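You operate a simulated robot arm through the tools that you are given. There is no shell and no other tool. Be economical: measure what you need, move in short steps, check, and stop when the job is done.

You are at the controls of a simulated two-armed robot. One attempt, no reset.

Task
Mix the settled blue dye bottle in the shaker and put it back.
Fine: clamp it before switching on, switch off before unclamping; leave the other bottle. Set down upright: what you pick out.

The check looks at the end state, three seconds after you hand in, the way a careful person would. Anything else that was tipped, shoved, dropped, spilled or broken makes it a failure.

Robot
Two 7-joint arms with two-finger grippers on one trunk that stands fixed in place. Base frame: the origin is at the foot of the trunk, x ahead of it, y to its left, z up. Lengths are in mm, angles in degrees, forces in N, time in s.
The left shoulder is at [50, 191, 1217], the right one opposite. With the tool pointing down near the work surface each hand reaches from about 100 to 700 mm from the base axis, measured 20 degrees to its own side. Payload 2.69 kg a hand.
Tool frame (each hand has its own): the origin (TCP) lies between the finger pads and is the grasp point; the fingertips stand 20 mm ahead of it; z points along the fingers, y is the line along which they close. The gripper opens to 100 mm. The gripper's body begins 63 mm behind the TCP.
Orientation is that of the tool frame in the base frame, as a unit quaternion [x, y, z, w]. With the fingers straight down and closing along the base's y, the tool's x points along the base's -x, its y along +y and its z along -z.

Tools
- The arms move only by the tool drive_tool. It takes "left_increments", "right_increments" or both (then of equal length, played together; a hand with none holds still); each is a list of rows, each a list of 2 entries, a list of its own where there are three numbers: the shift along the tool's x, y, z in units of 400 mm (1.0 is 400 mm), then the turn, a rotation vector about the tool's x, y, z in units of 60 degrees (1.0 is 60 degrees). In form: [[[tx, ty, tz], [ax, ay, az]], ...]. A call has 1 to 20 rows; each row is the pose to reach, as a shift and turn from the pose commanded when the call began, along the tool's axes at that moment. "left_fingers" and "right_fingers" are, for a hand that has rows, the gripper command, from -1 (shut) to 1 (fully open), values between in proportion, set as the call begins (left out, the last holds). A call with a number of a shift or a turn outside -1 to 1 is refused whole. Rows are played at 5 a second. More than 50 mm and 8.6 degrees between two rows, or a gripper value outside its range, and nothing of the call is played. A pose out of reach is approached as far as the arm can. The call stops where the force on the tool passes 90 N (or 10 N more than at its start, if that is more) or the arm is blocked; 0.2 s more then pass. The fingers move at their own pace (about 153 mm/s each) and stop on an object; they squeeze with about 40 N. The grip force told is the motor's: it shows also when the fingers shut on nothing. Time passes only in rows, and 0.2 s behind the last, so rows that repeat a pose let the fingers close. It gives the time, the measured TCP pose, the force on the tool (base axes), the opening and the grip force at its end, in the units of the frame above (readings bear some noise), with the torque about the TCP (base axes, N m) and any sound that the robot's microphone picked up.
- Cameras (640 x 400 px; columns grow to the right, rows downward): "scene" is now at [128.5, -38.5, 1411.5]; the picture's right is [-0.44, -0.90, 0.00], its down [-0.40, 0.19, -0.90] and it looks along [0.81, -0.39, -0.44] (base axes); focal length 214 px, centre (320, 200). "left" rides on the left gripper at [70, 19, -99] in its tool frame; the picture's right is [-0.26, 0.97, 0.00], its down [-0.75, -0.20, -0.63] and it looks along [-0.61, -0.16, 0.78] (tool axes); focal length 230 px, centre (320, 200). "right" rides on the right gripper at [70, -19, -99] in its tool frame; the picture's right is [0.26, 0.97, 0.00], its down [-0.75, 0.20, -0.63] and it looks along [-0.61, 0.16, 0.78] (tool axes); focal length 230 px, centre (320, 200).
- camera(camera): a new picture of that camera. The clock stands still meanwhile.
- lift_body(by): slides the trunk up (or, below 0, down) by that many mm; the arms and the scene camera ride with it, the base frame stays. It gives what a move gives, with no picture.
- head_to(pan, tilt): turns the head with the scene camera to pan (to the left, within 80 degrees either way) and tilt (down, from -29 to 69), counted from straight ahead of the robot. It gives what a move gives.
- point_at(camera, pixels): for up to 12 pixels [column, row] of the newest picture of that camera ("zoom" is the newest enlarged one), the place [x, y, z] in the base frame of the surface seen there, good to about 2 mm, but the place of the scene camera against the robot may be out by one fixed shift of up to 18 mm in any direction. The clock stands still meanwhile.
- close_up(camera, box): a new picture of the part [left, top, right, bottom] of that camera's present view, enlarged. The clock stands still meanwhile.
- sign_off(): hands the job in; it is judged then, once.

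Work in short steps. Measure before you move; look again where a grasp or a placing could have gone wrong, and mend it. You have 80 turns and 56 pictures in all, those below and enlarged ones among them. Open the grippers and draw the arms clear of the work before you hand the job in, unless the task says otherwise; then end with one line.

The tools are called after ">>>" as name(argument=value, ...) on one line, values as JSON. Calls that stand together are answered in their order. drive_tool: Moves the arms, as the interface text tells. Its arguments: {"type":"object","properties":{"left_increments":{"type":"array"},"left_fingers":{"type":"number"},"right_increments":{"type":"array"},"right_fingers":{"type":"number"}},"required":[]} The other tools are called the same way: lift_body (by) slides the trunk up or down; head_to (pan, tilt) turns the head that bears the scene camera; camera (camera) takes a picture; point_at (camera, pixels) gives the place of the surface under pixels of a picture; close_up (camera, box) takes an enlarged picture of a part of a camera's view; sign_off () hands the job in.

At the start:

```text
clock: 0.0
left_ee_pos: [376.3, -7.4, 1347.9]
left_ee_rot: [-0.001, 1.0, 0.0, 0.0]
left_wrist_force: [-0.2, 0.3, -0.4]
left_ft_torque: [-0.02, 0.0, 0.03]
left_finger_gap: 100.0
left_gripper_force: 0.1
right_ee_pos: [210.7, -227.0, 1264.9]
right_ee_rot: [0.001, 1.0, 0.001, 0.001]
right_wrist_force: [0.6, 0.5, -1.2]
right_ft_torque: [0.0, -0.01, 0.0]
right_finger_gap: 99.9
right_gripper_force: 0.0
trunk travel left (down, up): [-275.0, 48.0]
head pan, tilt: [-26.0, 26.3]
```

scene: 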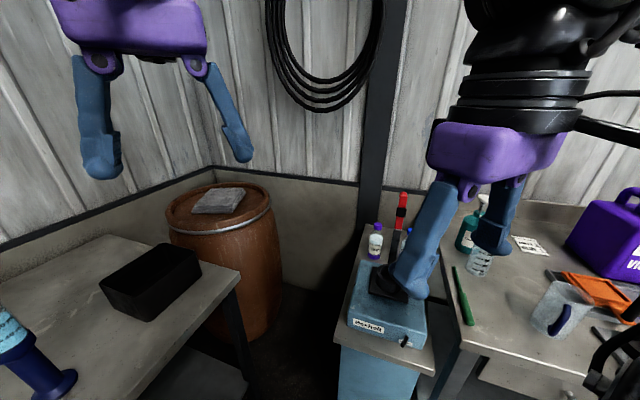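
right: 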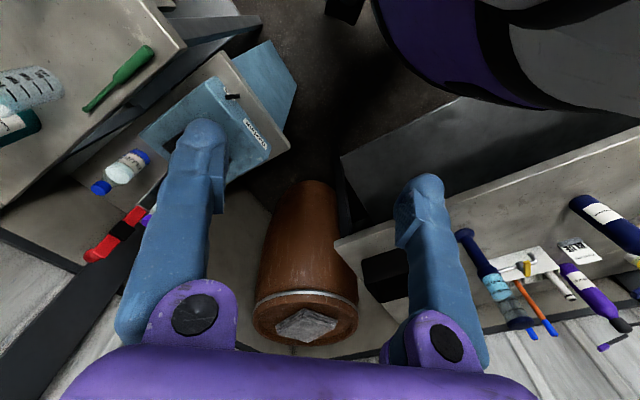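
left: 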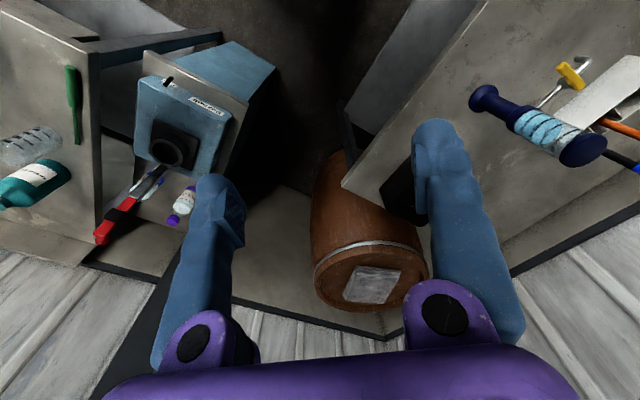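

The shaker is around (385,300) in the scene view, partly hidden by the right hand. I'll enlarge both the left and scene views.

>>> close_up(camera="left", box=[80, 40, 290, 250])

>>> close_up(camera="scene", box=[320, 180, 480, 360])

```text
1.90 times, centred on (185, 145) of left
```

zoom: 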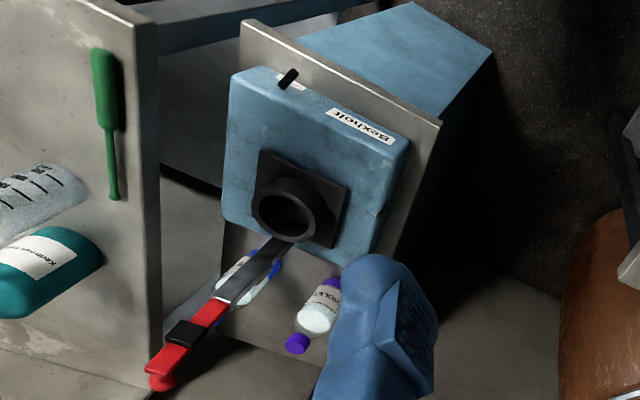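

```text
2.22 times, centred on (400, 270) of scene
```

zoom: 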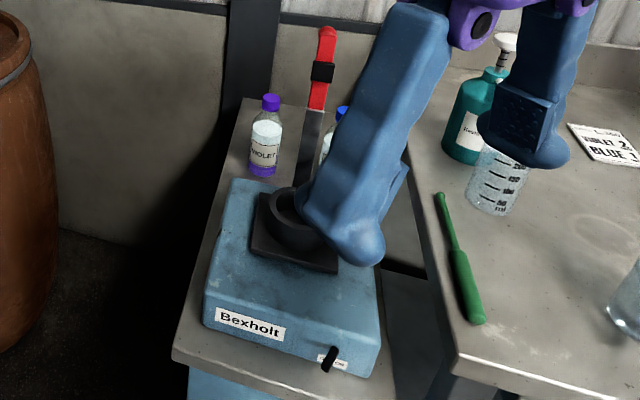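

The right hand hides the clamp, so I'll shift it 240 mm to the robot's right at this height.

>>> drive_tool(right_increments=[[[0, -0.12, 0], [0, 0, 0]], [[0, -0.24, 0], [0, 0, 0]], [[0, -0.36, 0], [0, 0, 0]], [[0, -0.48, 0], [0, 0, 0]], [[0, -0.6, 0], [0, 0, 0]]])

>>> head_to(pan=-30, tilt=40)

>>> camera(camera="scene")

```text
clock: 1.2
left_ee_pos: [377.3, -8.6, 1348.0]
left_ee_rot: [-0.001, 1.0, 0.0, 0.0]
left_wrist_force: [-0.1, -0.5, -0.3]
left_ft_torque: [0.01, 0.04, 0.06]
left_finger_gap: 100.0
left_gripper_force: 0.0
right_ee_pos: [210.7, -465.9, 1264.6]
right_ee_rot: [0.0, 1.0, 0.002, 0.001]
right_wrist_force: [0.7, 0.2, 0.5]
right_ft_torque: [0.04, 0.02, -0.02]
right_finger_gap: 99.7
right_gripper_force: 0.1
trunk travel left (down, up): [-275.0, 48.0]
head pan, tilt: [-26.0, 26.3]
```

```text
clock: 2.0
left_ee_pos: [376.6, -7.4, 1348.6]
left_ee_rot: [-0.001, 1.0, -0.001, -0.001]
left_wrist_force: [-0.2, -0.4, -0.3]
left_ft_torque: [0.0, 0.0, -0.05]
left_finger_gap: 100.0
left_gripper_force: 0.0
right_ee_pos: [210.2, -465.1, 1265.6]
right_ee_rot: [0.002, 1.0, 0.001, 0.0]
right_wrist_force: [0.8, 0.7, -0.3]
right_ft_torque: [-0.01, 0.0, 0.01]
right_finger_gap: 100.1
right_gripper_force: 0.0
trunk travel left (down, up): [-275.0, 48.0]
head pan, tilt: [-30.0, 40.0]
```

```text
50 pictures are left
```

scene: 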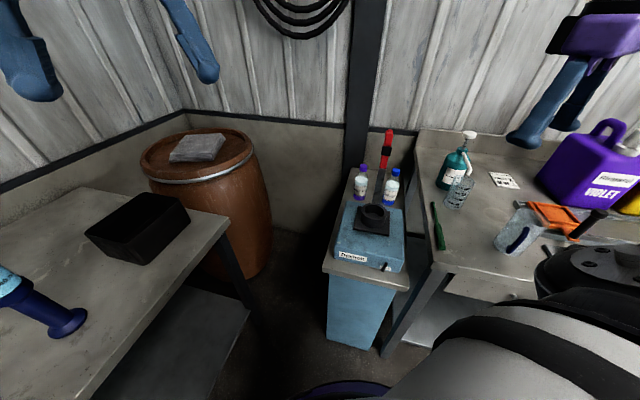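

Now the shaker is clear; enlarging it and the note card.

>>> close_up(camera="scene", box=[480, 165, 530, 196])

>>> close_up(camera="scene", box=[300, 120, 440, 290])

```text
12.80 times, centred on (505, 180) of scene
```

zoom: 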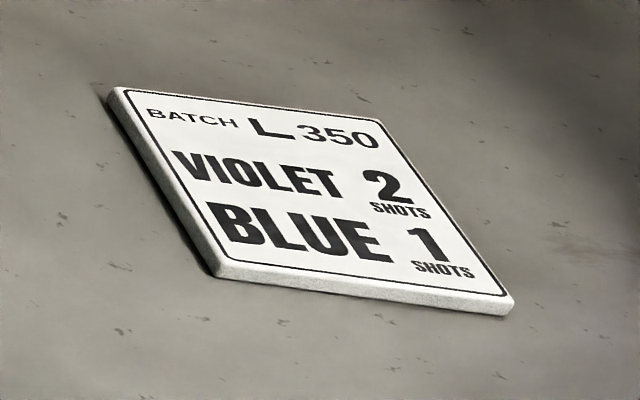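

```text
2.35 times, centred on (370, 205) of scene
```

zoom: 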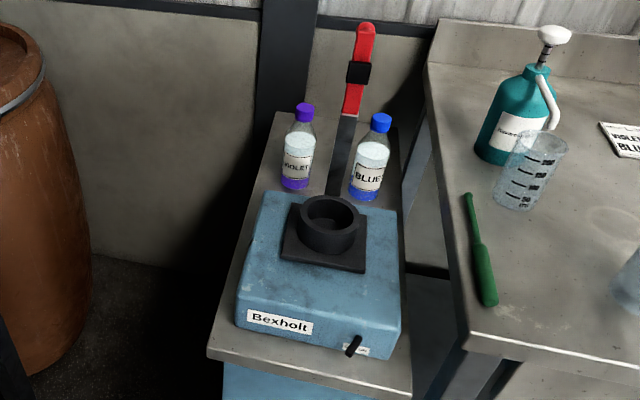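

I'll zoom tighter on the shaker for measuring.

>>> close_up(camera="scene", box=[322, 120, 418, 180])

>>> point_at(camera="zoom", pixels=[[448, 80], [433, 130], [425, 205], [443, 180], [405, 335], [492, 328], [490, 360], [490, 420], [485, 395], [255, 300], [420, 60], [255, 370]])

>>> close_up(camera="scene", box=[326, 190, 422, 295])

```text
6.67 times, centred on (370, 150) of scene
```

zoom: 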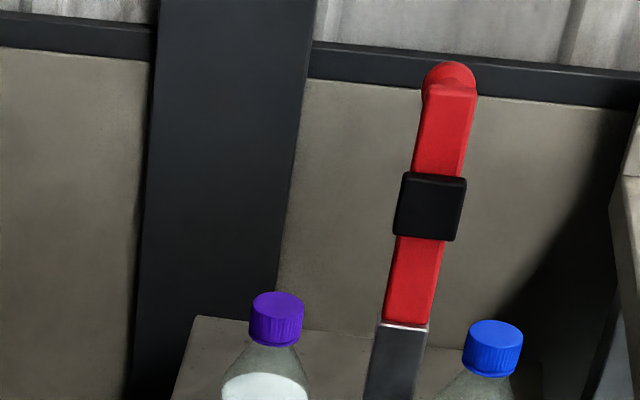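

```text
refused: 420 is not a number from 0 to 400
```

```text
3.81 times, centred on (374, 242) of scene
```

zoom: 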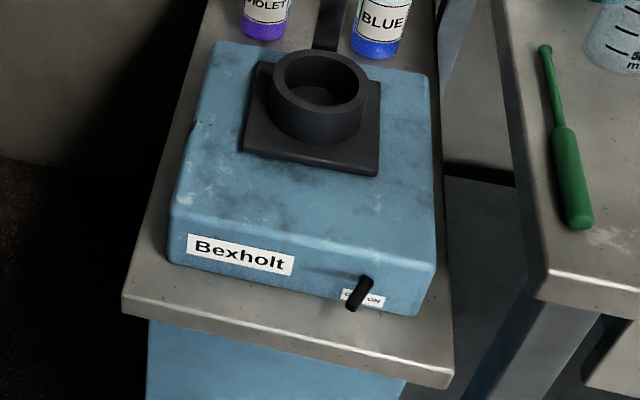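

Measuring shaker features in this zoom, and clamp/bottle features in the scene picture; also a tight look at the switch.

>>> point_at(camera="zoom", pixels=[[278, 90], [364, 90], [322, 106], [322, 52], [320, 88], [366, 281], [353, 306], [345, 294], [376, 300], [200, 235], [420, 260], [300, 345]])

>>> point_at(camera="scene", pixels=[[389.4, 131], [388.5, 138], [386.5, 151], [384.5, 160], [382.5, 172], [395.5, 168.5], [395.5, 173.5], [391, 188], [389, 201], [363.6, 168], [361, 185], [361, 198]])

>>> close_up(camera="scene", box=[370, 250, 402, 280])

```text
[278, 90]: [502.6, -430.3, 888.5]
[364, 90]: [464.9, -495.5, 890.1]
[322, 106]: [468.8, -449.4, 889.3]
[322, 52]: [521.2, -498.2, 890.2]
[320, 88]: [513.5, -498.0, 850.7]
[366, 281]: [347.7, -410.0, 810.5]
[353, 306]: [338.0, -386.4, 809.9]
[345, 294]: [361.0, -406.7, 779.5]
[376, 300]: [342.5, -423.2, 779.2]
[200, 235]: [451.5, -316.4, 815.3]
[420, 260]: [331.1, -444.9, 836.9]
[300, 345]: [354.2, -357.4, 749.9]
```

```text
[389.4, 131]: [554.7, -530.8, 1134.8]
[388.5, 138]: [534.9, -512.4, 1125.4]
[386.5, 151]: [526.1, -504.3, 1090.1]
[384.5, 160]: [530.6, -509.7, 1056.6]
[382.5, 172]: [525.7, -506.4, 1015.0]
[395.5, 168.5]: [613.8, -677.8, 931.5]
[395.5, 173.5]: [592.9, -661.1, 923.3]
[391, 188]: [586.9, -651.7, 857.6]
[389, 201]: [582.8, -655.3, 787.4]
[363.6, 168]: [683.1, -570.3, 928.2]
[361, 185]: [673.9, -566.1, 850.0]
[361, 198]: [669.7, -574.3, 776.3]
```

```text
13.33 times, centred on (386, 265) of scene
```

zoom: 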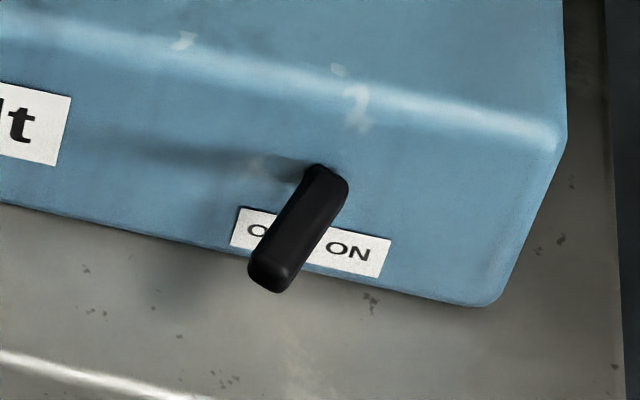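

The knob leans left to OFF, with ON to its right. The clamp is a red lever hinged at about z≈1010 on a post behind the cup, with a black pad that folds forward. I'll bring the right hand, yawed −43°, to a viewing pose in front to measure with its own camera.

>>> drive_tool(right_increments=[[[-0.042, 0.068, 0.048], [0, 0, 0.12]], [[-0.085, 0.135, 0.097], [0, 0, 0.24]], [[-0.128, 0.202, 0.145], [0, 0, 0.36]], [[-0.17, 0.27, 0.193], [0, 0, 0.48]], [[-0.212, 0.338, 0.242], [0, 0, 0.6]], [[-0.255, 0.405, 0.29], [0, 0, 0.717]]])

>>> camera(camera="right")

```text
clock: 3.4
left_ee_pos: [378.2, -6.5, 1347.6]
left_ee_rot: [-0.001, 1.0, 0.0, 0.0]
left_wrist_force: [0.9, 0.1, 0.0]
left_ft_torque: [0.0, 0.01, -0.01]
left_finger_gap: 100.0
left_gripper_force: 0.1
right_ee_pos: [313.0, -300.8, 1148.4]
right_ee_rot: [0.368, 0.93, 0.002, 0.0]
right_wrist_force: [-0.4, -0.2, 0.3]
right_ft_torque: [-0.03, 0.03, -0.02]
right_finger_gap: 100.1
right_gripper_force: 0.1
trunk travel left (down, up): [-275.0, 48.0]
head pan, tilt: [-30.0, 40.0]
```

```text
44 pictures are left
```

right: 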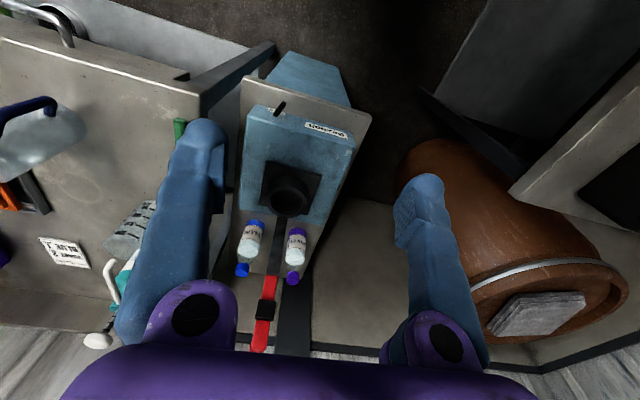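

Good view. Enlarge the shaker region and measure it in this accurate camera.

>>> close_up(camera="right", box=[210, 90, 370, 220])

>>> point_at(camera="right", pixels=[[289, 187], [289, 215], [270, 201], [308, 201], [289, 202], [281, 103], [275, 115], [250, 110], [355, 145], [245, 215], [325, 222], [250, 165]])

>>> close_up(camera="right", box=[210, 210, 350, 360])

>>> point_at(camera="right", pixels=[[241, 270], [243, 263], [249, 240], [253, 225], [293, 278], [296, 255], [260, 346], [265, 310], [267, 285], [270, 277], [275, 250], [262, 340]])

```text
3.08 times, centred on (290, 155) of right
```

zoom: 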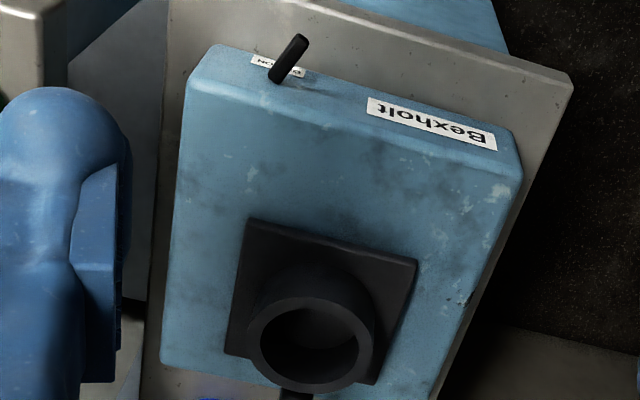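

```text
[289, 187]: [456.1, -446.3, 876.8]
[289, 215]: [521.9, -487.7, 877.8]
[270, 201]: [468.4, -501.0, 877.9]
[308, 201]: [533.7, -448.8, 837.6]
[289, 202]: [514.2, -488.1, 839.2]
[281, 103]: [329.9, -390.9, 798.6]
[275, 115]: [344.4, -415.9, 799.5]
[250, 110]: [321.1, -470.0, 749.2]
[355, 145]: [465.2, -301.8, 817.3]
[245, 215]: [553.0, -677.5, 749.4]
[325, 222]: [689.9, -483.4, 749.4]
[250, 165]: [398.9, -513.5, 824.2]
```

```text
2.67 times, centred on (280, 285) of right
```

zoom: 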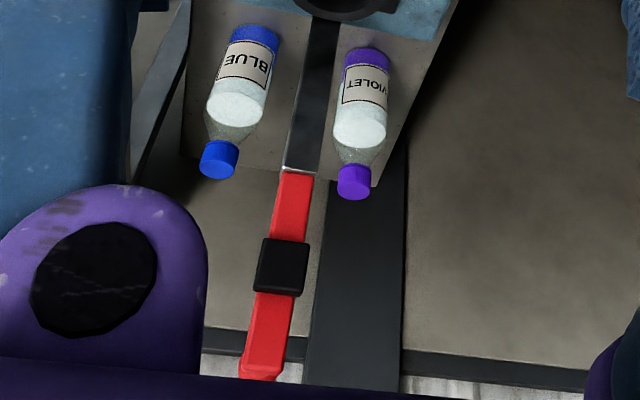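

```text
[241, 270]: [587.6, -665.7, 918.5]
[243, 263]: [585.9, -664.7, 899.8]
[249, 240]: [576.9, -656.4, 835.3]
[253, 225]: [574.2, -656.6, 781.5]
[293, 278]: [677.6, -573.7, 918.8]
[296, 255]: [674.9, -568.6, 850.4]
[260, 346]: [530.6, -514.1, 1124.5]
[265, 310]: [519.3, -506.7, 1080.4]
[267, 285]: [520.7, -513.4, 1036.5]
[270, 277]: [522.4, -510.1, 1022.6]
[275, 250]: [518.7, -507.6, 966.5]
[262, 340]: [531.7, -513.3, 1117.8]
```

Cup rim is at z≈877.5 and the blue bottle axis is near (597,−674). I'll refine the cup rim and bottle edges, and locate the pump bottle and beaker (scene camera) that my arm must avoid.

>>> point_at(camera="right", pixels=[[268.9, 200.5], [304.6, 200.5], [287.1, 188.3], [287.1, 214.8], [274, 191.5], [300, 191.5], [238.5, 238], [260, 245], [248, 250], [252, 217], [287, 208], [290, 196]])

>>> point_at(camera="scene", pixels=[[468, 134], [455, 170], [460, 190], [472, 180], [440, 228], [434, 205], [450, 262], [420, 165], [500, 180], [430, 250], [412, 200], [375, 215]])

```text
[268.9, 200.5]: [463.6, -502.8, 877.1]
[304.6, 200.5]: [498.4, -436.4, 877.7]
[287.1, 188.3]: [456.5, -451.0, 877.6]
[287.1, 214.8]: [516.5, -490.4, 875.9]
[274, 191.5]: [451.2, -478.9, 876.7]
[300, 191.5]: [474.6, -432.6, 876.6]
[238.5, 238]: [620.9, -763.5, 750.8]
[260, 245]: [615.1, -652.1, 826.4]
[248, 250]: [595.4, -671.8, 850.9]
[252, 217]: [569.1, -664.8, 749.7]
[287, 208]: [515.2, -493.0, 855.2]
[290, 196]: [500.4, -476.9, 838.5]
```

```text
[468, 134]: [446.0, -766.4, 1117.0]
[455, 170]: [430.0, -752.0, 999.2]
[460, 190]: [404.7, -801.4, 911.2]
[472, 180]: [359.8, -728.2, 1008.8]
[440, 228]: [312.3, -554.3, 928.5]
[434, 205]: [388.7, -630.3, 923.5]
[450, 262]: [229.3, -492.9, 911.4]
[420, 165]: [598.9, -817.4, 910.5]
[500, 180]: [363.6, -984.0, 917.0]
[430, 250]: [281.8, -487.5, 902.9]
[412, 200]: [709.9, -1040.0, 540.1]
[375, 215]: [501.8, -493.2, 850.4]
```

Cup centre ≈ (486,−470.5), floor ≈ 838, and the right bench top is at ≈ 900. I'll lower the trunk 120 mm for reach, then move the right hand to a waypoint clear of the lever.

>>> lift_body(by=-120)

>>> drive_tool(right_increments=[[[-0.075, -0.048, 0.016], [0, 0, -0.02]], [[-0.15, -0.096, 0.032], [0, 0, -0.04]], [[-0.225, -0.144, 0.048], [0, 0, -0.06]], [[-0.3, -0.192, 0.064], [0, 0, -0.08]], [[-0.375, -0.24, 0.08], [0, 0, -0.09]], [[-0.4525, -0.2875, 0.095], [0, 0, -0.1]]], right_fingers=0.5)

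```text
clock: 4.9
left_ee_pos: [376.0, -7.8, 1227.6]
left_ee_rot: [0.0, 1.0, -0.001, 0.001]
left_wrist_force: [0.1, 0.1, -0.6]
left_ft_torque: [0.01, -0.03, 0.0]
left_finger_gap: 100.0
left_gripper_force: 0.1
right_ee_pos: [312.2, -301.8, 1027.6]
right_ee_rot: [0.368, 0.93, 0.001, 0.001]
right_wrist_force: [-0.2, 0.6, 0.6]
right_ft_torque: [0.02, 0.02, 0.04]
right_finger_gap: 100.1
right_gripper_force: 0.0
trunk travel left (down, up): [-155.0, 168.0]
head pan, tilt: [-30.0, 40.0]
```

```text
clock: 6.3
left_ee_pos: [375.8, -8.8, 1227.5]
left_ee_rot: [-0.002, 1.0, 0.0, 0.0]
left_wrist_force: [-0.3, 0.2, -0.8]
left_ft_torque: [0.02, -0.02, -0.03]
left_finger_gap: 99.9
left_gripper_force: 0.1
right_ee_pos: [365.0, -510.4, 990.9]
right_ee_rot: [0.318, 0.948, 0.001, 0.0]
right_wrist_force: [-1.1, 0.5, 0.7]
right_ft_torque: [0.04, 0.01, 0.0]
right_finger_gap: 74.7
right_gripper_force: 0.0
trunk travel left (down, up): [-155.0, 168.0]
head pan, tilt: [-30.0, 40.0]
```

At the waypoint (365,−510,991). Now pitching the fingers to 45° and moving in to a view/pregrasp point.

>>> drive_tool(right_increments=[[[0, 0, 0], [0, -0.125, 0]], [[0, 0, 0], [0, -0.25, 0]], [[-0.06, 0.004, 0], [0, -0.375, 0]], [[-0.13, 0.008, 0], [0, -0.5, 0]], [[-0.2, 0.012, 0], [0, -0.625, 0]], [[-0.28, 0.016, 0.005], [0, -0.75, 0]], [[-0.3565, 0.0205, 0.01], [0, -0.75, 0]]])

>>> camera(camera="right")

>>> camera(camera="scene")

```text
clock: 7.9
left_ee_pos: [375.9, -7.9, 1226.8]
left_ee_rot: [-0.001, 1.0, 0.001, 0.0]
left_wrist_force: [0.7, -0.4, 0.1]
left_ft_torque: [-0.02, 0.04, 0.03]
left_finger_gap: 100.2
left_gripper_force: 0.0
right_ee_pos: [484.8, -588.7, 984.9]
right_ee_rot: [0.295, 0.876, -0.121, 0.362]
right_wrist_force: [0.7, 0.1, -0.2]
right_ft_torque: [0.02, 0.02, 0.0]
right_finger_gap: 74.9
right_gripper_force: 0.0
trunk travel left (down, up): [-155.0, 168.0]
head pan, tilt: [-30.0, 40.0]
```

```text
41 pictures are left
```

right: 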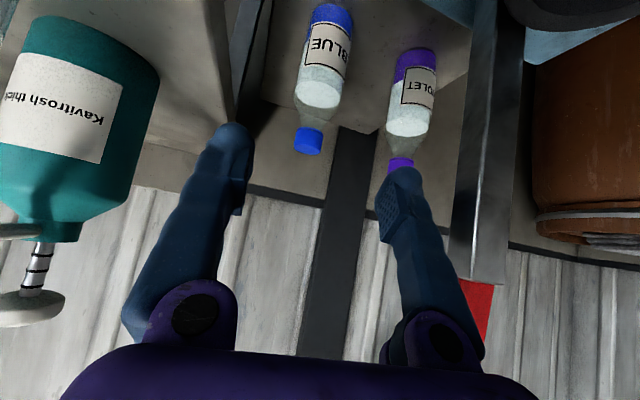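

```text
40 pictures are left
```

scene: 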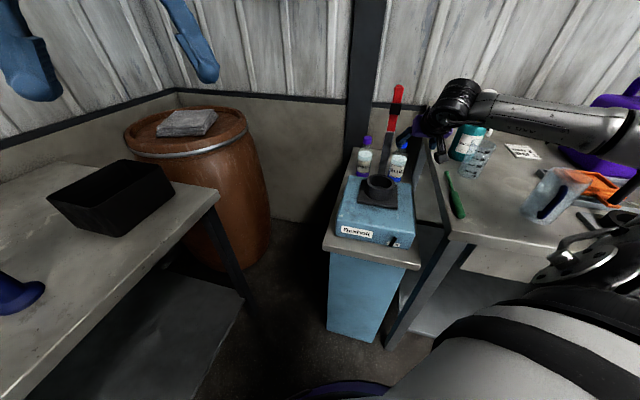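

The forearm comes in from the right, near the pump bottle. Checking that clearance, and measuring the bottle in the right view.

>>> close_up(camera="scene", box=[360, 60, 560, 240])

>>> point_at(camera="zoom", pixels=[[300, 90], [420, 110], [490, 130], [300, 190], [340, 185], [230, 330], [390, 190], [230, 120]])

>>> point_at(camera="right", pixels=[[310, 134], [310, 148], [298, 141], [322, 141], [316, 55], [341, 55], [320, 75], [331, 18], [399, 163], [405, 110], [95, 130], [20, 310]])

```text
2.22 times, centred on (460, 150) of scene
```

zoom: 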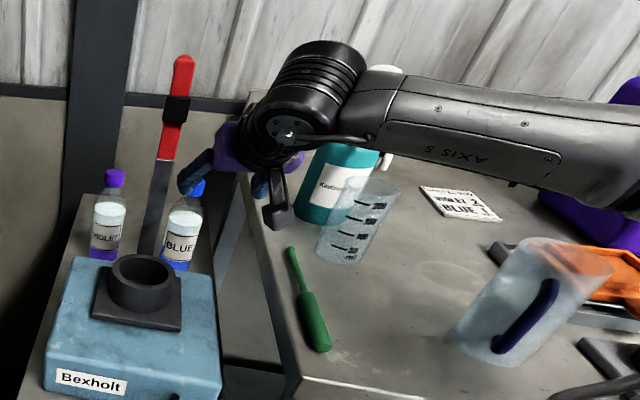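

```text
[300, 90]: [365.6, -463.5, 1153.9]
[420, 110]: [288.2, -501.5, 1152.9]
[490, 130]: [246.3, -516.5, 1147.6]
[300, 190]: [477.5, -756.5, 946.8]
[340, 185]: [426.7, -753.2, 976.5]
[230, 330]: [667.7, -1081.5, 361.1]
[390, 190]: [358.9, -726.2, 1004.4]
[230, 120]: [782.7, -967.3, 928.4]
```

```text
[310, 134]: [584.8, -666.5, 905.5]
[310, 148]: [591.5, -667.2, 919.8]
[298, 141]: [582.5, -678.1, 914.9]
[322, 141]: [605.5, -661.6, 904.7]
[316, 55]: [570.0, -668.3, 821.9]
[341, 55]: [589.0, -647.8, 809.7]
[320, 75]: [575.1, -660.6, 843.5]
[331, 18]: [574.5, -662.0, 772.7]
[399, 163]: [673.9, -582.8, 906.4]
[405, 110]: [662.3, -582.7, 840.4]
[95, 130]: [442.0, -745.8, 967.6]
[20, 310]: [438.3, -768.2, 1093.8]
```

Bottle axis ≈ (596,−673), radius ~26. Verifying the right bench's edge before dipping in, since the hand camera hangs low behind the fingers.

>>> point_at(camera="zoom", pixels=[[262, 220], [270, 260], [280, 300], [290, 340], [255, 205], [275, 290], [245, 180], [300, 370]])

>>> point_at(camera="right", pixels=[[240, 60], [238, 40], [235, 20], [230, 90], [222, 60]])

```text
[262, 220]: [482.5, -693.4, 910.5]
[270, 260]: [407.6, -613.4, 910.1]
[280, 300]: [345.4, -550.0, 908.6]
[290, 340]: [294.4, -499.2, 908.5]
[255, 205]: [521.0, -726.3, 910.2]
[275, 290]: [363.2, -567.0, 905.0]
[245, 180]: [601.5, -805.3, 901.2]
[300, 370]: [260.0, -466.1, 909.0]
```

```text
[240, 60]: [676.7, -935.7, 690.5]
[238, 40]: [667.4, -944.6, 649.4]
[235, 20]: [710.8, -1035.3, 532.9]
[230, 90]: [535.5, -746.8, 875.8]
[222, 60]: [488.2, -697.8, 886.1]
```

Bench edge is about 88 mm to the right of the bottle, so the corridor is fine. Advancing 130 mm along the tool axis, then a look.

>>> drive_tool(right_increments=[[[0, 0, 0.065], [0, 0, 0]], [[0, 0, 0.13], [0, 0, 0]], [[0, 0, 0.195], [0, 0, 0]], [[0, 0, 0.26], [0, 0, 0]], [[0, 0, 0.325], [0, 0, 0]]])

>>> camera(camera="right")

```text
clock: 9.1
left_ee_pos: [377.0, -7.0, 1228.7]
left_ee_rot: [0.0, 1.0, -0.001, 0.0]
left_wrist_force: [-0.5, 0.1, 0.0]
left_ft_torque: [-0.02, 0.03, 0.04]
left_finger_gap: 99.9
left_gripper_force: 0.1
right_ee_pos: [557.5, -644.5, 895.7]
right_ee_rot: [0.294, 0.876, -0.12, 0.363]
right_wrist_force: [0.5, -0.3, -0.7]
right_ft_torque: [0.0, -0.01, 0.01]
right_finger_gap: 74.8
right_gripper_force: 0.1
trunk travel left (down, up): [-155.0, 168.0]
head pan, tilt: [-30.0, 40.0]
```

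```text
38 pictures are left
```

right: 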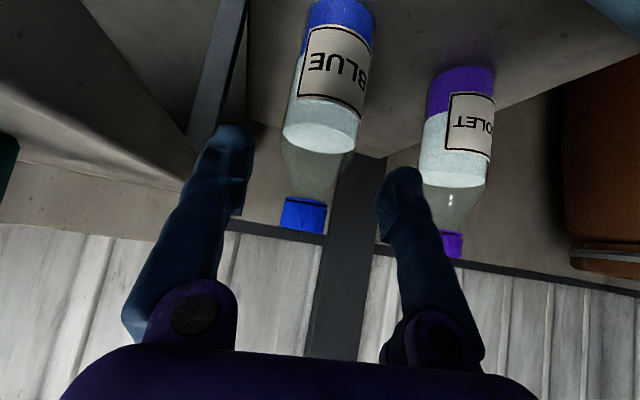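

Bottle sits between the fingers; measuring its edges once more for centring.

>>> point_at(camera="right", pixels=[[300, 70], [335, 70], [369, 75], [340, 90], [285, 215], [303, 210], [324, 218], [330, 10]])

```text
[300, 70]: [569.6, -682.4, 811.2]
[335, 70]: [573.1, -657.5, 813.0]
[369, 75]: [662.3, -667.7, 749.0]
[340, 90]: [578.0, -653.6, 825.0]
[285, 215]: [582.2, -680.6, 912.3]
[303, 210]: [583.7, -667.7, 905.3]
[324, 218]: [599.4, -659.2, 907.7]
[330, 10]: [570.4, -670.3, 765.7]
```

Axis ≈ (595.5,−674). Moving the last 71 mm, then closing.

>>> drive_tool(right_increments=[[[0.002, 0, 0.045], [0, 0, 0]], [[0.004, -0.001, 0.09], [0, 0, 0]], [[0.006, -0.001, 0.135], [0, 0, 0]], [[0.008, -0.0015, 0.178], [0, 0, 0]], [[0.008, -0.0015, 0.178], [0, 0, 0]]])

>>> drive_tool(right_increments=[[[0, 0, 0], [0, 0, 0]], [[0, 0, 0], [0, 0, 0]], [[0, 0, 0], [0, 0, 0]]], right_fingers=-1)

>>> camera(camera="right")

```text
clock: 10.3
left_ee_pos: [377.3, -8.0, 1228.2]
left_ee_rot: [0.0, 1.0, 0.0, 0.0]
left_wrist_force: [0.1, 0.3, 0.0]
left_ft_torque: [0.01, 0.0, 0.01]
left_finger_gap: 99.8
left_gripper_force: 0.1
right_ee_pos: [594.9, -673.6, 842.4]
right_ee_rot: [0.295, 0.876, -0.121, 0.363]
right_wrist_force: [-0.1, 0.2, 0.6]
right_ft_torque: [-0.02, 0.0, -0.01]
right_finger_gap: 75.1
right_gripper_force: 0.1
trunk travel left (down, up): [-155.0, 168.0]
head pan, tilt: [-30.0, 40.0]
```

```text
clock: 11.1
left_ee_pos: [376.9, -6.2, 1227.3]
left_ee_rot: [-0.001, 1.0, -0.001, 0.0]
left_wrist_force: [-0.6, 0.2, 0.8]
left_ft_torque: [-0.01, 0.01, 0.02]
left_finger_gap: 99.8
left_gripper_force: 0.1
right_ee_pos: [595.4, -674.8, 842.0]
right_ee_rot: [0.294, 0.875, -0.121, 0.364]
right_wrist_force: [0.4, 0.6, 0.3]
right_ft_torque: [-0.02, -0.05, 0.01]
right_finger_gap: 55.6
right_gripper_force: 40.2
trunk travel left (down, up): [-155.0, 168.0]
head pan, tilt: [-30.0, 40.0]
```

```text
37 pictures are left
```

right: 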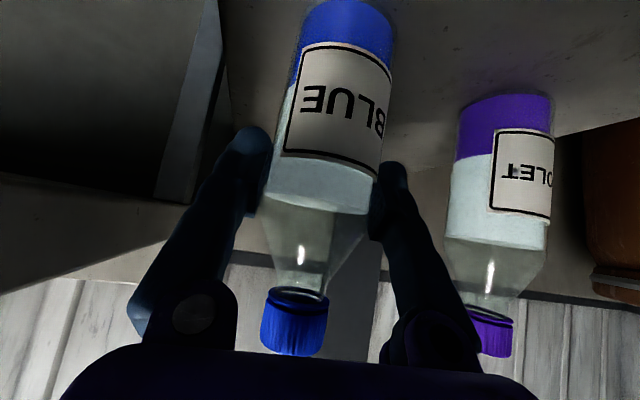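

Gripped at 55.6 mm. Lifting straight up 148 mm.

>>> drive_tool(right_increments=[[[-0.02, 0, -0.02], [0, 0, 0]], [[-0.07, 0, -0.07], [0, 0, 0]], [[-0.13, 0, -0.13], [0, 0, 0]], [[-0.2, 0, -0.2], [0, 0, 0]], [[-0.262, 0, -0.262], [0, 0, 0]]])

>>> camera(camera="scene")

```text
clock: 12.3
left_ee_pos: [377.2, -7.4, 1228.2]
left_ee_rot: [-0.001, 1.0, -0.002, 0.001]
left_wrist_force: [0.0, 0.3, -0.4]
left_ft_torque: [-0.02, -0.02, 0.01]
left_finger_gap: 100.0
left_gripper_force: 0.1
right_ee_pos: [596.2, -674.6, 991.2]
right_ee_rot: [0.295, 0.876, -0.122, 0.362]
right_wrist_force: [0.2, 0.8, -2.5]
right_ft_torque: [0.02, -0.03, 0.0]
right_finger_gap: 55.5
right_gripper_force: 39.9
trunk travel left (down, up): [-155.0, 168.0]
head pan, tilt: [-30.0, 40.0]
```

```text
36 pictures are left
```

scene: 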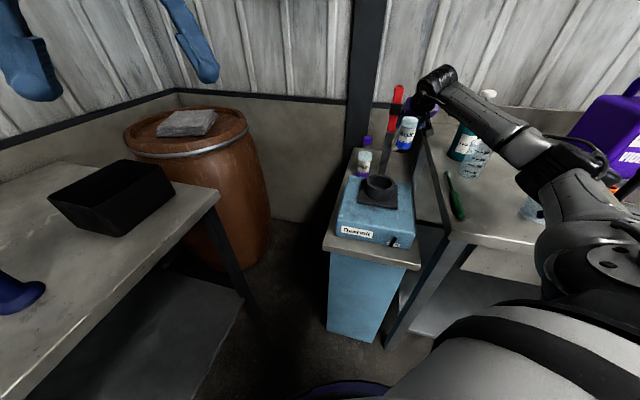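

Held firmly, bottom about 20 mm above rim height. Retract beside the lever, then look before going over the cup.

>>> drive_tool(right_increments=[[[0.0644, 0.0093, -0.0644], [0, 0, 0]], [[0.1289, 0.0186, -0.1289], [0, 0, 0]], [[0.1933, 0.0279, -0.1933], [0, 0, 0]], [[0.2577, 0.0372, -0.2577], [0, 0, 0]], [[0.3222, 0.0465, -0.3222], [0, 0, 0]], [[0.3866, 0.0558, -0.3866], [0, 0, 0]]])

>>> drive_tool(right_increments=[[[-0.0046, 0.062, 0.0046], [0, 0, 0]], [[-0.0092, 0.124, 0.0092], [0, 0, 0]], [[-0.0138, 0.1857, 0.0138], [0, 0, 0]], [[-0.0138, 0.1857, 0.0138], [0, 0, 0]]])

>>> camera(camera="right")

>>> close_up(camera="scene", box=[310, 70, 470, 260])

```text
clock: 13.7
left_ee_pos: [377.1, -7.8, 1228.9]
left_ee_rot: [-0.001, 1.0, 0.0, 0.0]
left_wrist_force: [-0.2, 0.6, -0.5]
left_ft_torque: [-0.01, 0.0, -0.03]
left_finger_gap: 100.0
left_gripper_force: 0.1
right_ee_pos: [435.1, -523.9, 990.1]
right_ee_rot: [0.295, 0.876, -0.121, 0.363]
right_wrist_force: [0.0, -0.6, -2.6]
right_ft_torque: [-0.04, 0.04, 0.02]
right_finger_gap: 55.8
right_gripper_force: 39.7
trunk travel left (down, up): [-155.0, 168.0]
head pan, tilt: [-30.0, 40.0]
```

```text
clock: 14.7
left_ee_pos: [377.4, -7.7, 1226.9]
left_ee_rot: [-0.001, 1.0, -0.001, -0.001]
left_wrist_force: [0.2, -0.3, -0.5]
left_ft_torque: [-0.04, 0.01, 0.01]
left_finger_gap: 100.0
left_gripper_force: 0.0
right_ee_pos: [486.0, -470.7, 989.8]
right_ee_rot: [0.294, 0.876, -0.12, 0.364]
right_wrist_force: [0.2, 0.3, -3.0]
right_ft_torque: [-0.01, -0.02, 0.02]
right_finger_gap: 55.5
right_gripper_force: 39.8
trunk travel left (down, up): [-155.0, 168.0]
head pan, tilt: [-30.0, 40.0]
```

```text
35 pictures are left
```

right: 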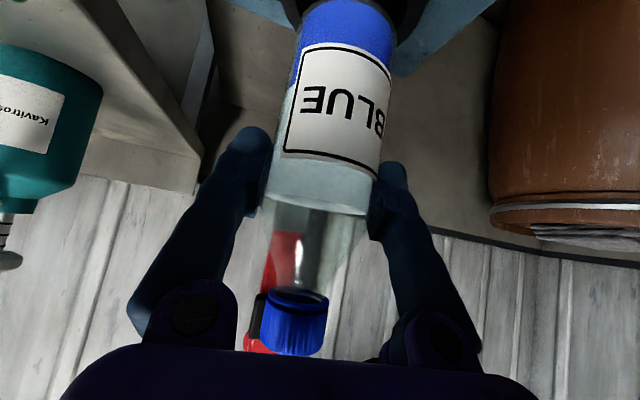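

```text
2.11 times, centred on (390, 165) of scene
```

zoom: 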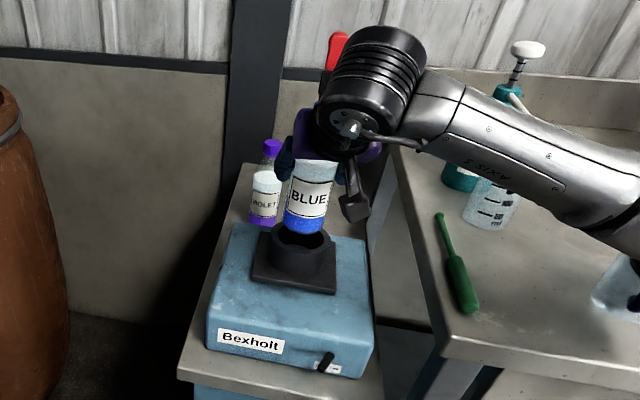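

Bottle hovers over the cup. Comparing bottle and rim in the same view for alignment.

>>> point_at(camera="zoom", pixels=[[303, 222], [290, 220], [318, 222], [303, 232], [274, 238], [328, 243], [300, 254], [285, 251], [316, 252], [300, 195], [290, 195], [318, 198]])

```text
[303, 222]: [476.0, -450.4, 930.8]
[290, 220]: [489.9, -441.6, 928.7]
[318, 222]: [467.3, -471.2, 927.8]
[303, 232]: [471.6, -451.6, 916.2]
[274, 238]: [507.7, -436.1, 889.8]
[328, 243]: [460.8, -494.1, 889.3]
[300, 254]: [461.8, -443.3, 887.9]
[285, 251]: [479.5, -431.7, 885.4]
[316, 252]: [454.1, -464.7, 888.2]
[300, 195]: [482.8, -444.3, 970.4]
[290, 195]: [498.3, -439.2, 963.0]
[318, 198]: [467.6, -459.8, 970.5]
```

Bottle axis and cup centre agree within ~1 mm. Lowering 54 mm, watching force.

>>> drive_tool(right_increments=[[[0.019, 0, 0.019], [0, 0, 0]], [[0.038, 0, 0.038], [0, 0, 0]], [[0.057, 0, 0.057], [0, 0, 0]], [[0.076, 0, 0.076], [0, 0, 0]], [[0.0955, 0, 0.0955], [0, 0, 0]], [[0.0955, 0, 0.0955], [0, 0, 0]]])

>>> close_up(camera="scene", box=[310, 70, 470, 260])

```text
clock: 16.1
left_ee_pos: [376.6, -8.0, 1227.3]
left_ee_rot: [-0.001, 1.0, 0.0, 0.0]
left_wrist_force: [0.1, 0.0, -0.5]
left_ft_torque: [-0.01, -0.01, 0.0]
left_finger_gap: 100.1
left_gripper_force: 0.1
right_ee_pos: [485.2, -469.1, 936.7]
right_ee_rot: [0.295, 0.876, -0.12, 0.363]
right_wrist_force: [0.3, 0.1, -2.4]
right_ft_torque: [0.0, 0.02, -0.01]
right_finger_gap: 55.5
right_gripper_force: 39.7
trunk travel left (down, up): [-155.0, 168.0]
head pan, tilt: [-30.0, 40.0]
```

```text
2.11 times, centred on (390, 165) of scene
```

zoom: 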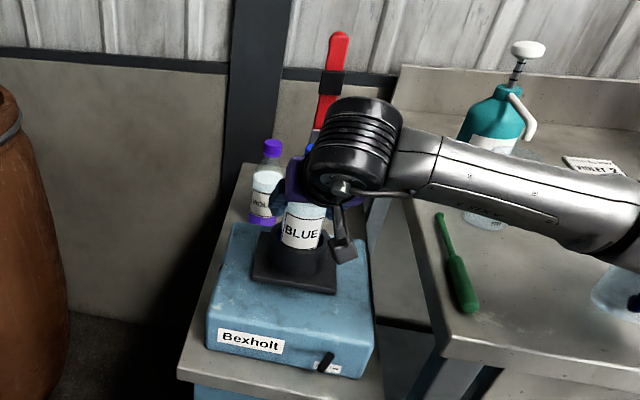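

It's in the cup, not yet touching bottom. Creeping down in small steps until the force shows contact.

>>> drive_tool(right_increments=[[[0.0035, 0, 0.0035], [0, 0, 0]], [[0.007, 0, 0.007], [0, 0, 0]], [[0.009, 0, 0.009], [0, 0, 0]], [[0.009, 0, 0.009], [0, 0, 0]]])

```text
clock: 17.1
left_ee_pos: [378.0, -7.8, 1227.0]
left_ee_rot: [-0.001, 1.0, -0.001, 0.0]
left_wrist_force: [0.6, -0.4, 0.2]
left_ft_torque: [0.0, 0.0, -0.01]
left_finger_gap: 100.1
left_gripper_force: 0.0
right_ee_pos: [485.7, -469.8, 931.6]
right_ee_rot: [0.295, 0.876, -0.121, 0.363]
right_wrist_force: [0.5, -0.7, -3.5]
right_ft_torque: [0.0, 0.01, 0.0]
right_finger_gap: 55.4
right_gripper_force: 39.6
trunk travel left (down, up): [-155.0, 168.0]
head pan, tilt: [-30.0, 40.0]
```

>>> drive_tool(right_increments=[[[0.0018, 0, 0.0018], [0, 0, 0]], [[0.0036, 0, 0.0036], [0, 0, 0]], [[0.0054, 0, 0.0054], [0, 0, 0]], [[0.0054, 0, 0.0054], [0, 0, 0]]])

```text
clock: 18.1
left_ee_pos: [376.2, -7.0, 1228.0]
left_ee_rot: [-0.001, 1.0, -0.001, 0.0]
left_wrist_force: [-0.2, 0.9, -0.2]
left_ft_torque: [0.02, 0.03, 0.0]
left_finger_gap: 100.0
left_gripper_force: 0.1
right_ee_pos: [485.0, -470.9, 929.3]
right_ee_rot: [0.296, 0.875, -0.121, 0.364]
right_wrist_force: [0.1, -1.2, 2.8]
right_ft_torque: [-0.02, 0.16, 0.02]
right_finger_gap: 55.4
right_gripper_force: 39.8
trunk travel left (down, up): [-155.0, 168.0]
head pan, tilt: [-30.0, 40.0]
```

Contact (force turned to +2.8 N at z 929). Release, and back off along the tool axis.

>>> drive_tool(right_increments=[[[0, 0, 0], [0, 0, 0]], [[0, 0, 0], [0, 0, 0]], [[0, 0, -0.06], [0, 0, 0]], [[0, 0, -0.15], [0, 0, 0]], [[0, 0, -0.25], [0, 0, 0]], [[0, 0, -0.35], [0, 0, 0]], [[0, 0, -0.45], [0, 0, 0]]], right_fingers=0.5)

>>> camera(camera="right")

```text
clock: 19.7
left_ee_pos: [376.6, -7.2, 1228.0]
left_ee_rot: [-0.002, 1.0, -0.002, 0.0]
left_wrist_force: [0.7, -0.3, 0.7]
left_ft_torque: [0.03, -0.01, -0.03]
left_finger_gap: 100.0
left_gripper_force: 0.1
right_ee_pos: [383.0, -391.3, 1056.2]
right_ee_rot: [0.295, 0.875, -0.122, 0.363]
right_wrist_force: [-0.7, 0.8, 0.8]
right_ft_torque: [-0.02, -0.02, 0.01]
right_finger_gap: 75.0
right_gripper_force: 0.1
trunk travel left (down, up): [-155.0, 168.0]
head pan, tilt: [-30.0, 40.0]
```

```text
32 pictures are left
```

right: 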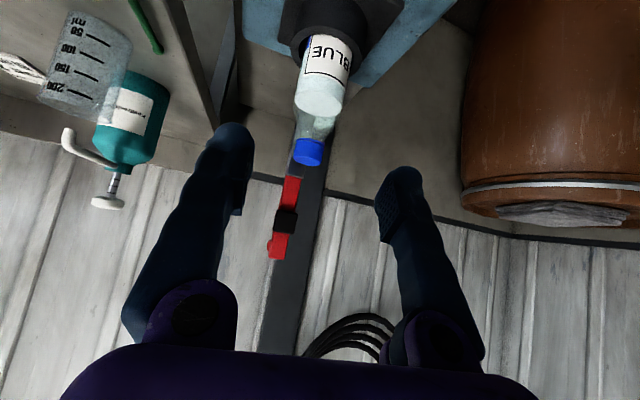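

Bottle stands in the cup. Zooming on the clamp lever to measure it.

>>> close_up(camera="right", box=[245, 125, 345, 275])

>>> point_at(camera="right", pixels=[[274, 256], [270, 252], [283, 254], [276, 243], [285, 221], [277, 221], [295, 221], [290, 195], [296, 170], [308, 147], [308, 158], [293, 179]])

```text
2.67 times, centred on (295, 200) of right
```

zoom: 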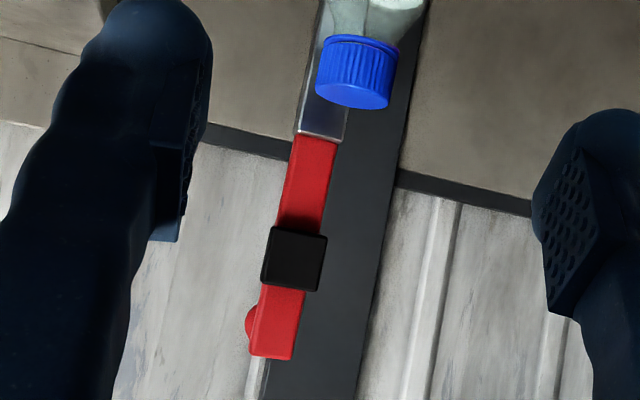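

```text
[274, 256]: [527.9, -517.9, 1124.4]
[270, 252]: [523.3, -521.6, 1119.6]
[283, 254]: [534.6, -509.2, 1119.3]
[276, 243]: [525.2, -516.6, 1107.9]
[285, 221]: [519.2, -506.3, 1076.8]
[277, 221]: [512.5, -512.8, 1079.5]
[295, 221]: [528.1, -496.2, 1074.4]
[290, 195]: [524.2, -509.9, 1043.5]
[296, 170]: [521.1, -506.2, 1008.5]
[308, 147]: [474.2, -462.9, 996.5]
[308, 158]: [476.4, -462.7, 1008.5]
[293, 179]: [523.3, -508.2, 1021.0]
```

Lever bar is ~17 mm wide, its top about (536,−522,1125), hinge z≈1015, pad at z≈1066–1092. I'll grip the bar's top end lightly to pull it forward; first to a pre-grasp pose, yawed −43°.

>>> drive_tool(right_increments=[[[-0.093, -0.003, 0.0095], [0.014, 0, 0.014]], [[-0.186, -0.006, 0.019], [0.028, 0, 0.028]], [[-0.279, -0.009, 0.0285], [0.042, 0, 0.042]], [[-0.372, -0.012, 0.038], [0.056, 0, 0.056]], [[-0.465, -0.015, 0.0475], [0.0707, 0, 0.0707]]])

>>> camera(camera="right")

```text
clock: 20.9
left_ee_pos: [376.9, -7.4, 1228.6]
left_ee_rot: [-0.001, 1.0, 0.0, -0.001]
left_wrist_force: [0.4, 0.2, -0.8]
left_ft_torque: [-0.01, -0.02, -0.04]
left_finger_gap: 99.9
left_gripper_force: 0.2
right_ee_pos: [496.6, -485.2, 1172.8]
right_ee_rot: [0.34, 0.859, -0.14, 0.356]
right_wrist_force: [0.1, -0.3, -0.3]
right_ft_torque: [0.04, 0.03, -0.03]
right_finger_gap: 75.1
right_gripper_force: 0.1
trunk travel left (down, up): [-155.0, 168.0]
head pan, tilt: [-30.0, 40.0]
```

```text
30 pictures are left
```

right: 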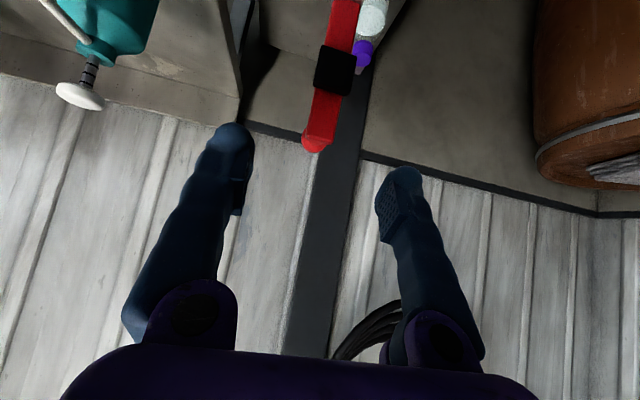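

Zoom and measure the lever top from here.

>>> close_up(camera="right", box=[270, 0, 390, 170])

>>> point_at(camera="right", pixels=[[317, 142], [310, 145], [325, 146], [306, 138], [318, 150], [322, 128], [312, 120], [340, 122], [327, 110], [335, 70], [318, 70], [354, 72]])

```text
2.35 times, centred on (330, 85) of right
```

zoom: 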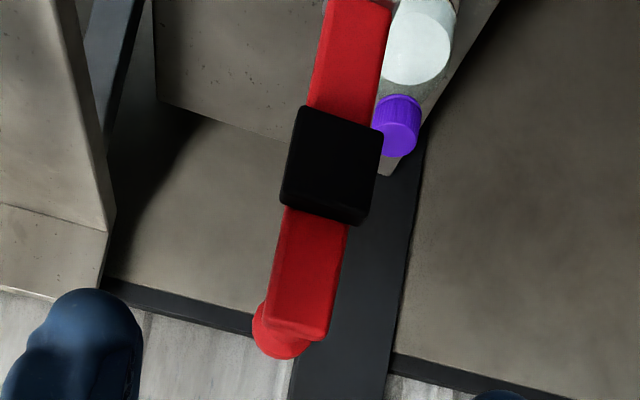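

```text
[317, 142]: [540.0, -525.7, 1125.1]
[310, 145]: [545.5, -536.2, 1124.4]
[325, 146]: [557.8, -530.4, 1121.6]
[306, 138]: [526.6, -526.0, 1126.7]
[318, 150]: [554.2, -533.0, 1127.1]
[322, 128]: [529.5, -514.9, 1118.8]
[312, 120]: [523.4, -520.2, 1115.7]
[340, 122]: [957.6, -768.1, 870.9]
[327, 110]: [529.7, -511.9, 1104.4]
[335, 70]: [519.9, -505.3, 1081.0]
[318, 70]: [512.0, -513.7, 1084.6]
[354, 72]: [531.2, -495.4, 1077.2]
```

The ball knob sits behind the bar's end. Moving the open fingers around the bar's top end.

>>> drive_tool(right_increments=[[[0.004, -0.002, 0.065], [0, 0, 0]], [[0.008, -0.004, 0.13], [0, 0, 0]], [[0.011, -0.005, 0.1935], [0, 0, 0]], [[0.011, -0.005, 0.1935], [0, 0, 0]]])

>>> camera(camera="right")

```text
clock: 21.9
left_ee_pos: [377.7, -7.2, 1229.0]
left_ee_rot: [-0.001, 1.0, -0.001, 0.0]
left_wrist_force: [0.5, 0.1, 0.4]
left_ft_torque: [-0.01, 0.0, 0.0]
left_finger_gap: 100.3
left_gripper_force: 0.0
right_ee_pos: [533.1, -521.8, 1117.2]
right_ee_rot: [0.339, 0.859, -0.139, 0.357]
right_wrist_force: [-0.2, -0.5, 0.1]
right_ft_torque: [0.0, 0.02, -0.01]
right_finger_gap: 75.0
right_gripper_force: 0.0
trunk travel left (down, up): [-155.0, 168.0]
head pan, tilt: [-30.0, 40.0]
```

```text
28 pictures are left
```

right: 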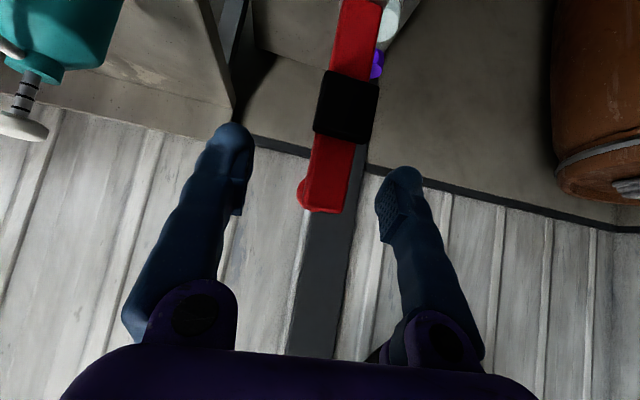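

Checking the bar centring before closing.

>>> point_at(camera="right", pixels=[[310, 190], [340, 195], [325, 190], [320, 208], [302, 190], [330, 160], [238, 160], [383, 200]])

```text
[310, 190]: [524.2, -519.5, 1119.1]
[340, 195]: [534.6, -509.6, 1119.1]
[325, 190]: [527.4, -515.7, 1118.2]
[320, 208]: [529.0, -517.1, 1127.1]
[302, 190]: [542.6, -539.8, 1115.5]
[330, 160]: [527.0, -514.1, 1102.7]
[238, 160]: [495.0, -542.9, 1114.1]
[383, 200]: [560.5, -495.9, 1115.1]
```

Bar is 2 mm to the left of my centre; shift that and close.

>>> drive_tool(right_increments=[[[0, 0.0055, 0], [0, 0, 0]]])

>>> drive_tool(right_increments=[[[0, 0, 0], [0, 0, 0]], [[0, 0, 0], [0, 0, 0]], [[0, 0, 0], [0, 0, 0]]], right_fingers=-1)

```text
clock: 22.3
left_ee_pos: [376.8, -7.5, 1228.0]
left_ee_rot: [-0.001, 1.0, 0.0, 0.0]
left_wrist_force: [-0.4, -0.5, 0.8]
left_ft_torque: [0.0, 0.0, -0.01]
left_finger_gap: 99.9
left_gripper_force: 0.0
right_ee_pos: [535.0, -519.1, 1117.1]
right_ee_rot: [0.34, 0.859, -0.14, 0.356]
right_wrist_force: [0.3, 0.1, -0.8]
right_ft_torque: [0.0, 0.0, -0.02]
right_finger_gap: 75.0
right_gripper_force: 0.1
trunk travel left (down, up): [-155.0, 168.0]
head pan, tilt: [-30.0, 40.0]
```

```text
clock: 23.1
left_ee_pos: [376.4, -7.7, 1228.0]
left_ee_rot: [-0.001, 1.0, -0.002, 0.0]
left_wrist_force: [-0.2, -0.8, 0.5]
left_ft_torque: [0.02, -0.05, -0.01]
left_finger_gap: 100.2
left_gripper_force: 0.1
right_ee_pos: [534.4, -520.5, 1115.1]
right_ee_rot: [0.34, 0.859, -0.14, 0.357]
right_wrist_force: [0.8, 0.4, -0.9]
right_ft_torque: [-0.03, -0.02, 0.04]
right_finger_gap: 20.1
right_gripper_force: 45.1
trunk travel left (down, up): [-155.0, 168.0]
head pan, tilt: [-30.0, 40.0]
```

Gripped (20 mm gap). Pulling the lever along its arc by about 20°, then check forces.

>>> drive_tool(right_increments=[[[0.0155, 0, -0.0158], [0, 0, 0]], [[0.031, 0, -0.0316], [0, 0, 0]], [[0.049, 0, -0.045], [0, 0, 0]], [[0.0668, 0, -0.058], [0, 0, 0]]])

```text
clock: 24.1
left_ee_pos: [377.7, -9.2, 1226.0]
left_ee_rot: [-0.001, 1.0, -0.001, 0.0]
left_wrist_force: [0.5, -0.1, 0.1]
left_ft_torque: [0.01, -0.06, -0.01]
left_finger_gap: 100.0
left_gripper_force: 0.0
right_ee_pos: [507.8, -498.1, 1112.5]
right_ee_rot: [0.341, 0.86, -0.14, 0.354]
right_wrist_force: [7.3, -6.9, -4.2]
right_ft_torque: [-0.29, -0.9, -1.15]
right_finger_gap: 11.2
right_gripper_force: 37.9
trunk travel left (down, up): [-155.0, 168.0]
head pan, tilt: [-30.0, 40.0]
```

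Gap changed to 11 mm — something shifted in the grip. Looking.

>>> camera(camera="right")

>>> close_up(camera="scene", box=[330, 50, 450, 230])

```text
27 pictures are left
```

right: 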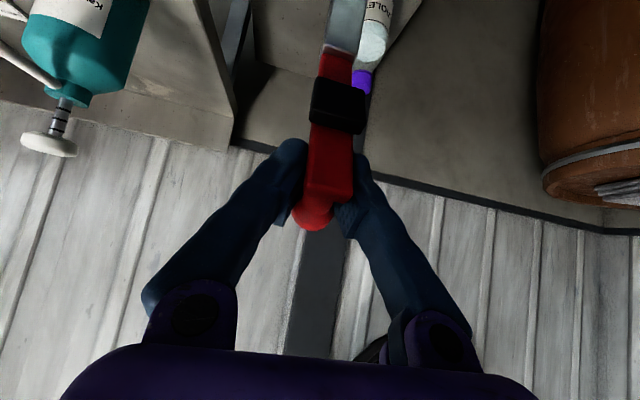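

```text
2.22 times, centred on (390, 140) of scene
```

zoom: 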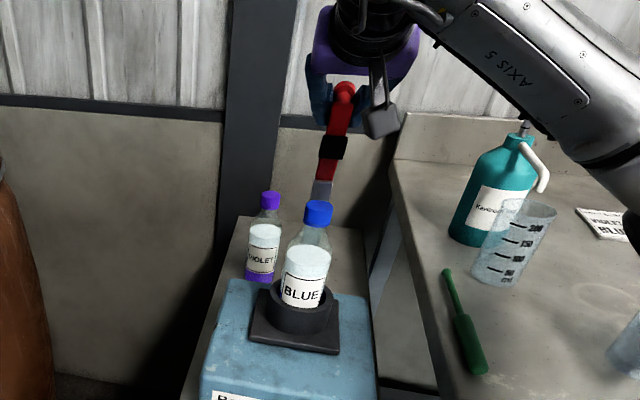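

Measuring where the lever now is.

>>> point_at(camera="right", pixels=[[338, 105], [322, 105], [355, 110], [330, 160], [345, 175], [315, 180], [335, 65], [325, 190], [312, 215], [342, 50], [343, 20]])

```text
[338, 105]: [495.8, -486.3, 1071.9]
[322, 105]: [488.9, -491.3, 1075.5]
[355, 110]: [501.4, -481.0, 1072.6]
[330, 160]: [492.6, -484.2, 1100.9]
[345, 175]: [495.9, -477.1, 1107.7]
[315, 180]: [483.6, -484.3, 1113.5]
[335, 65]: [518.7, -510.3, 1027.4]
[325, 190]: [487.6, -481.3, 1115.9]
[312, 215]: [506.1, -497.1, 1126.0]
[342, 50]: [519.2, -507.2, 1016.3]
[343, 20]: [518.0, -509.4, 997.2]
```

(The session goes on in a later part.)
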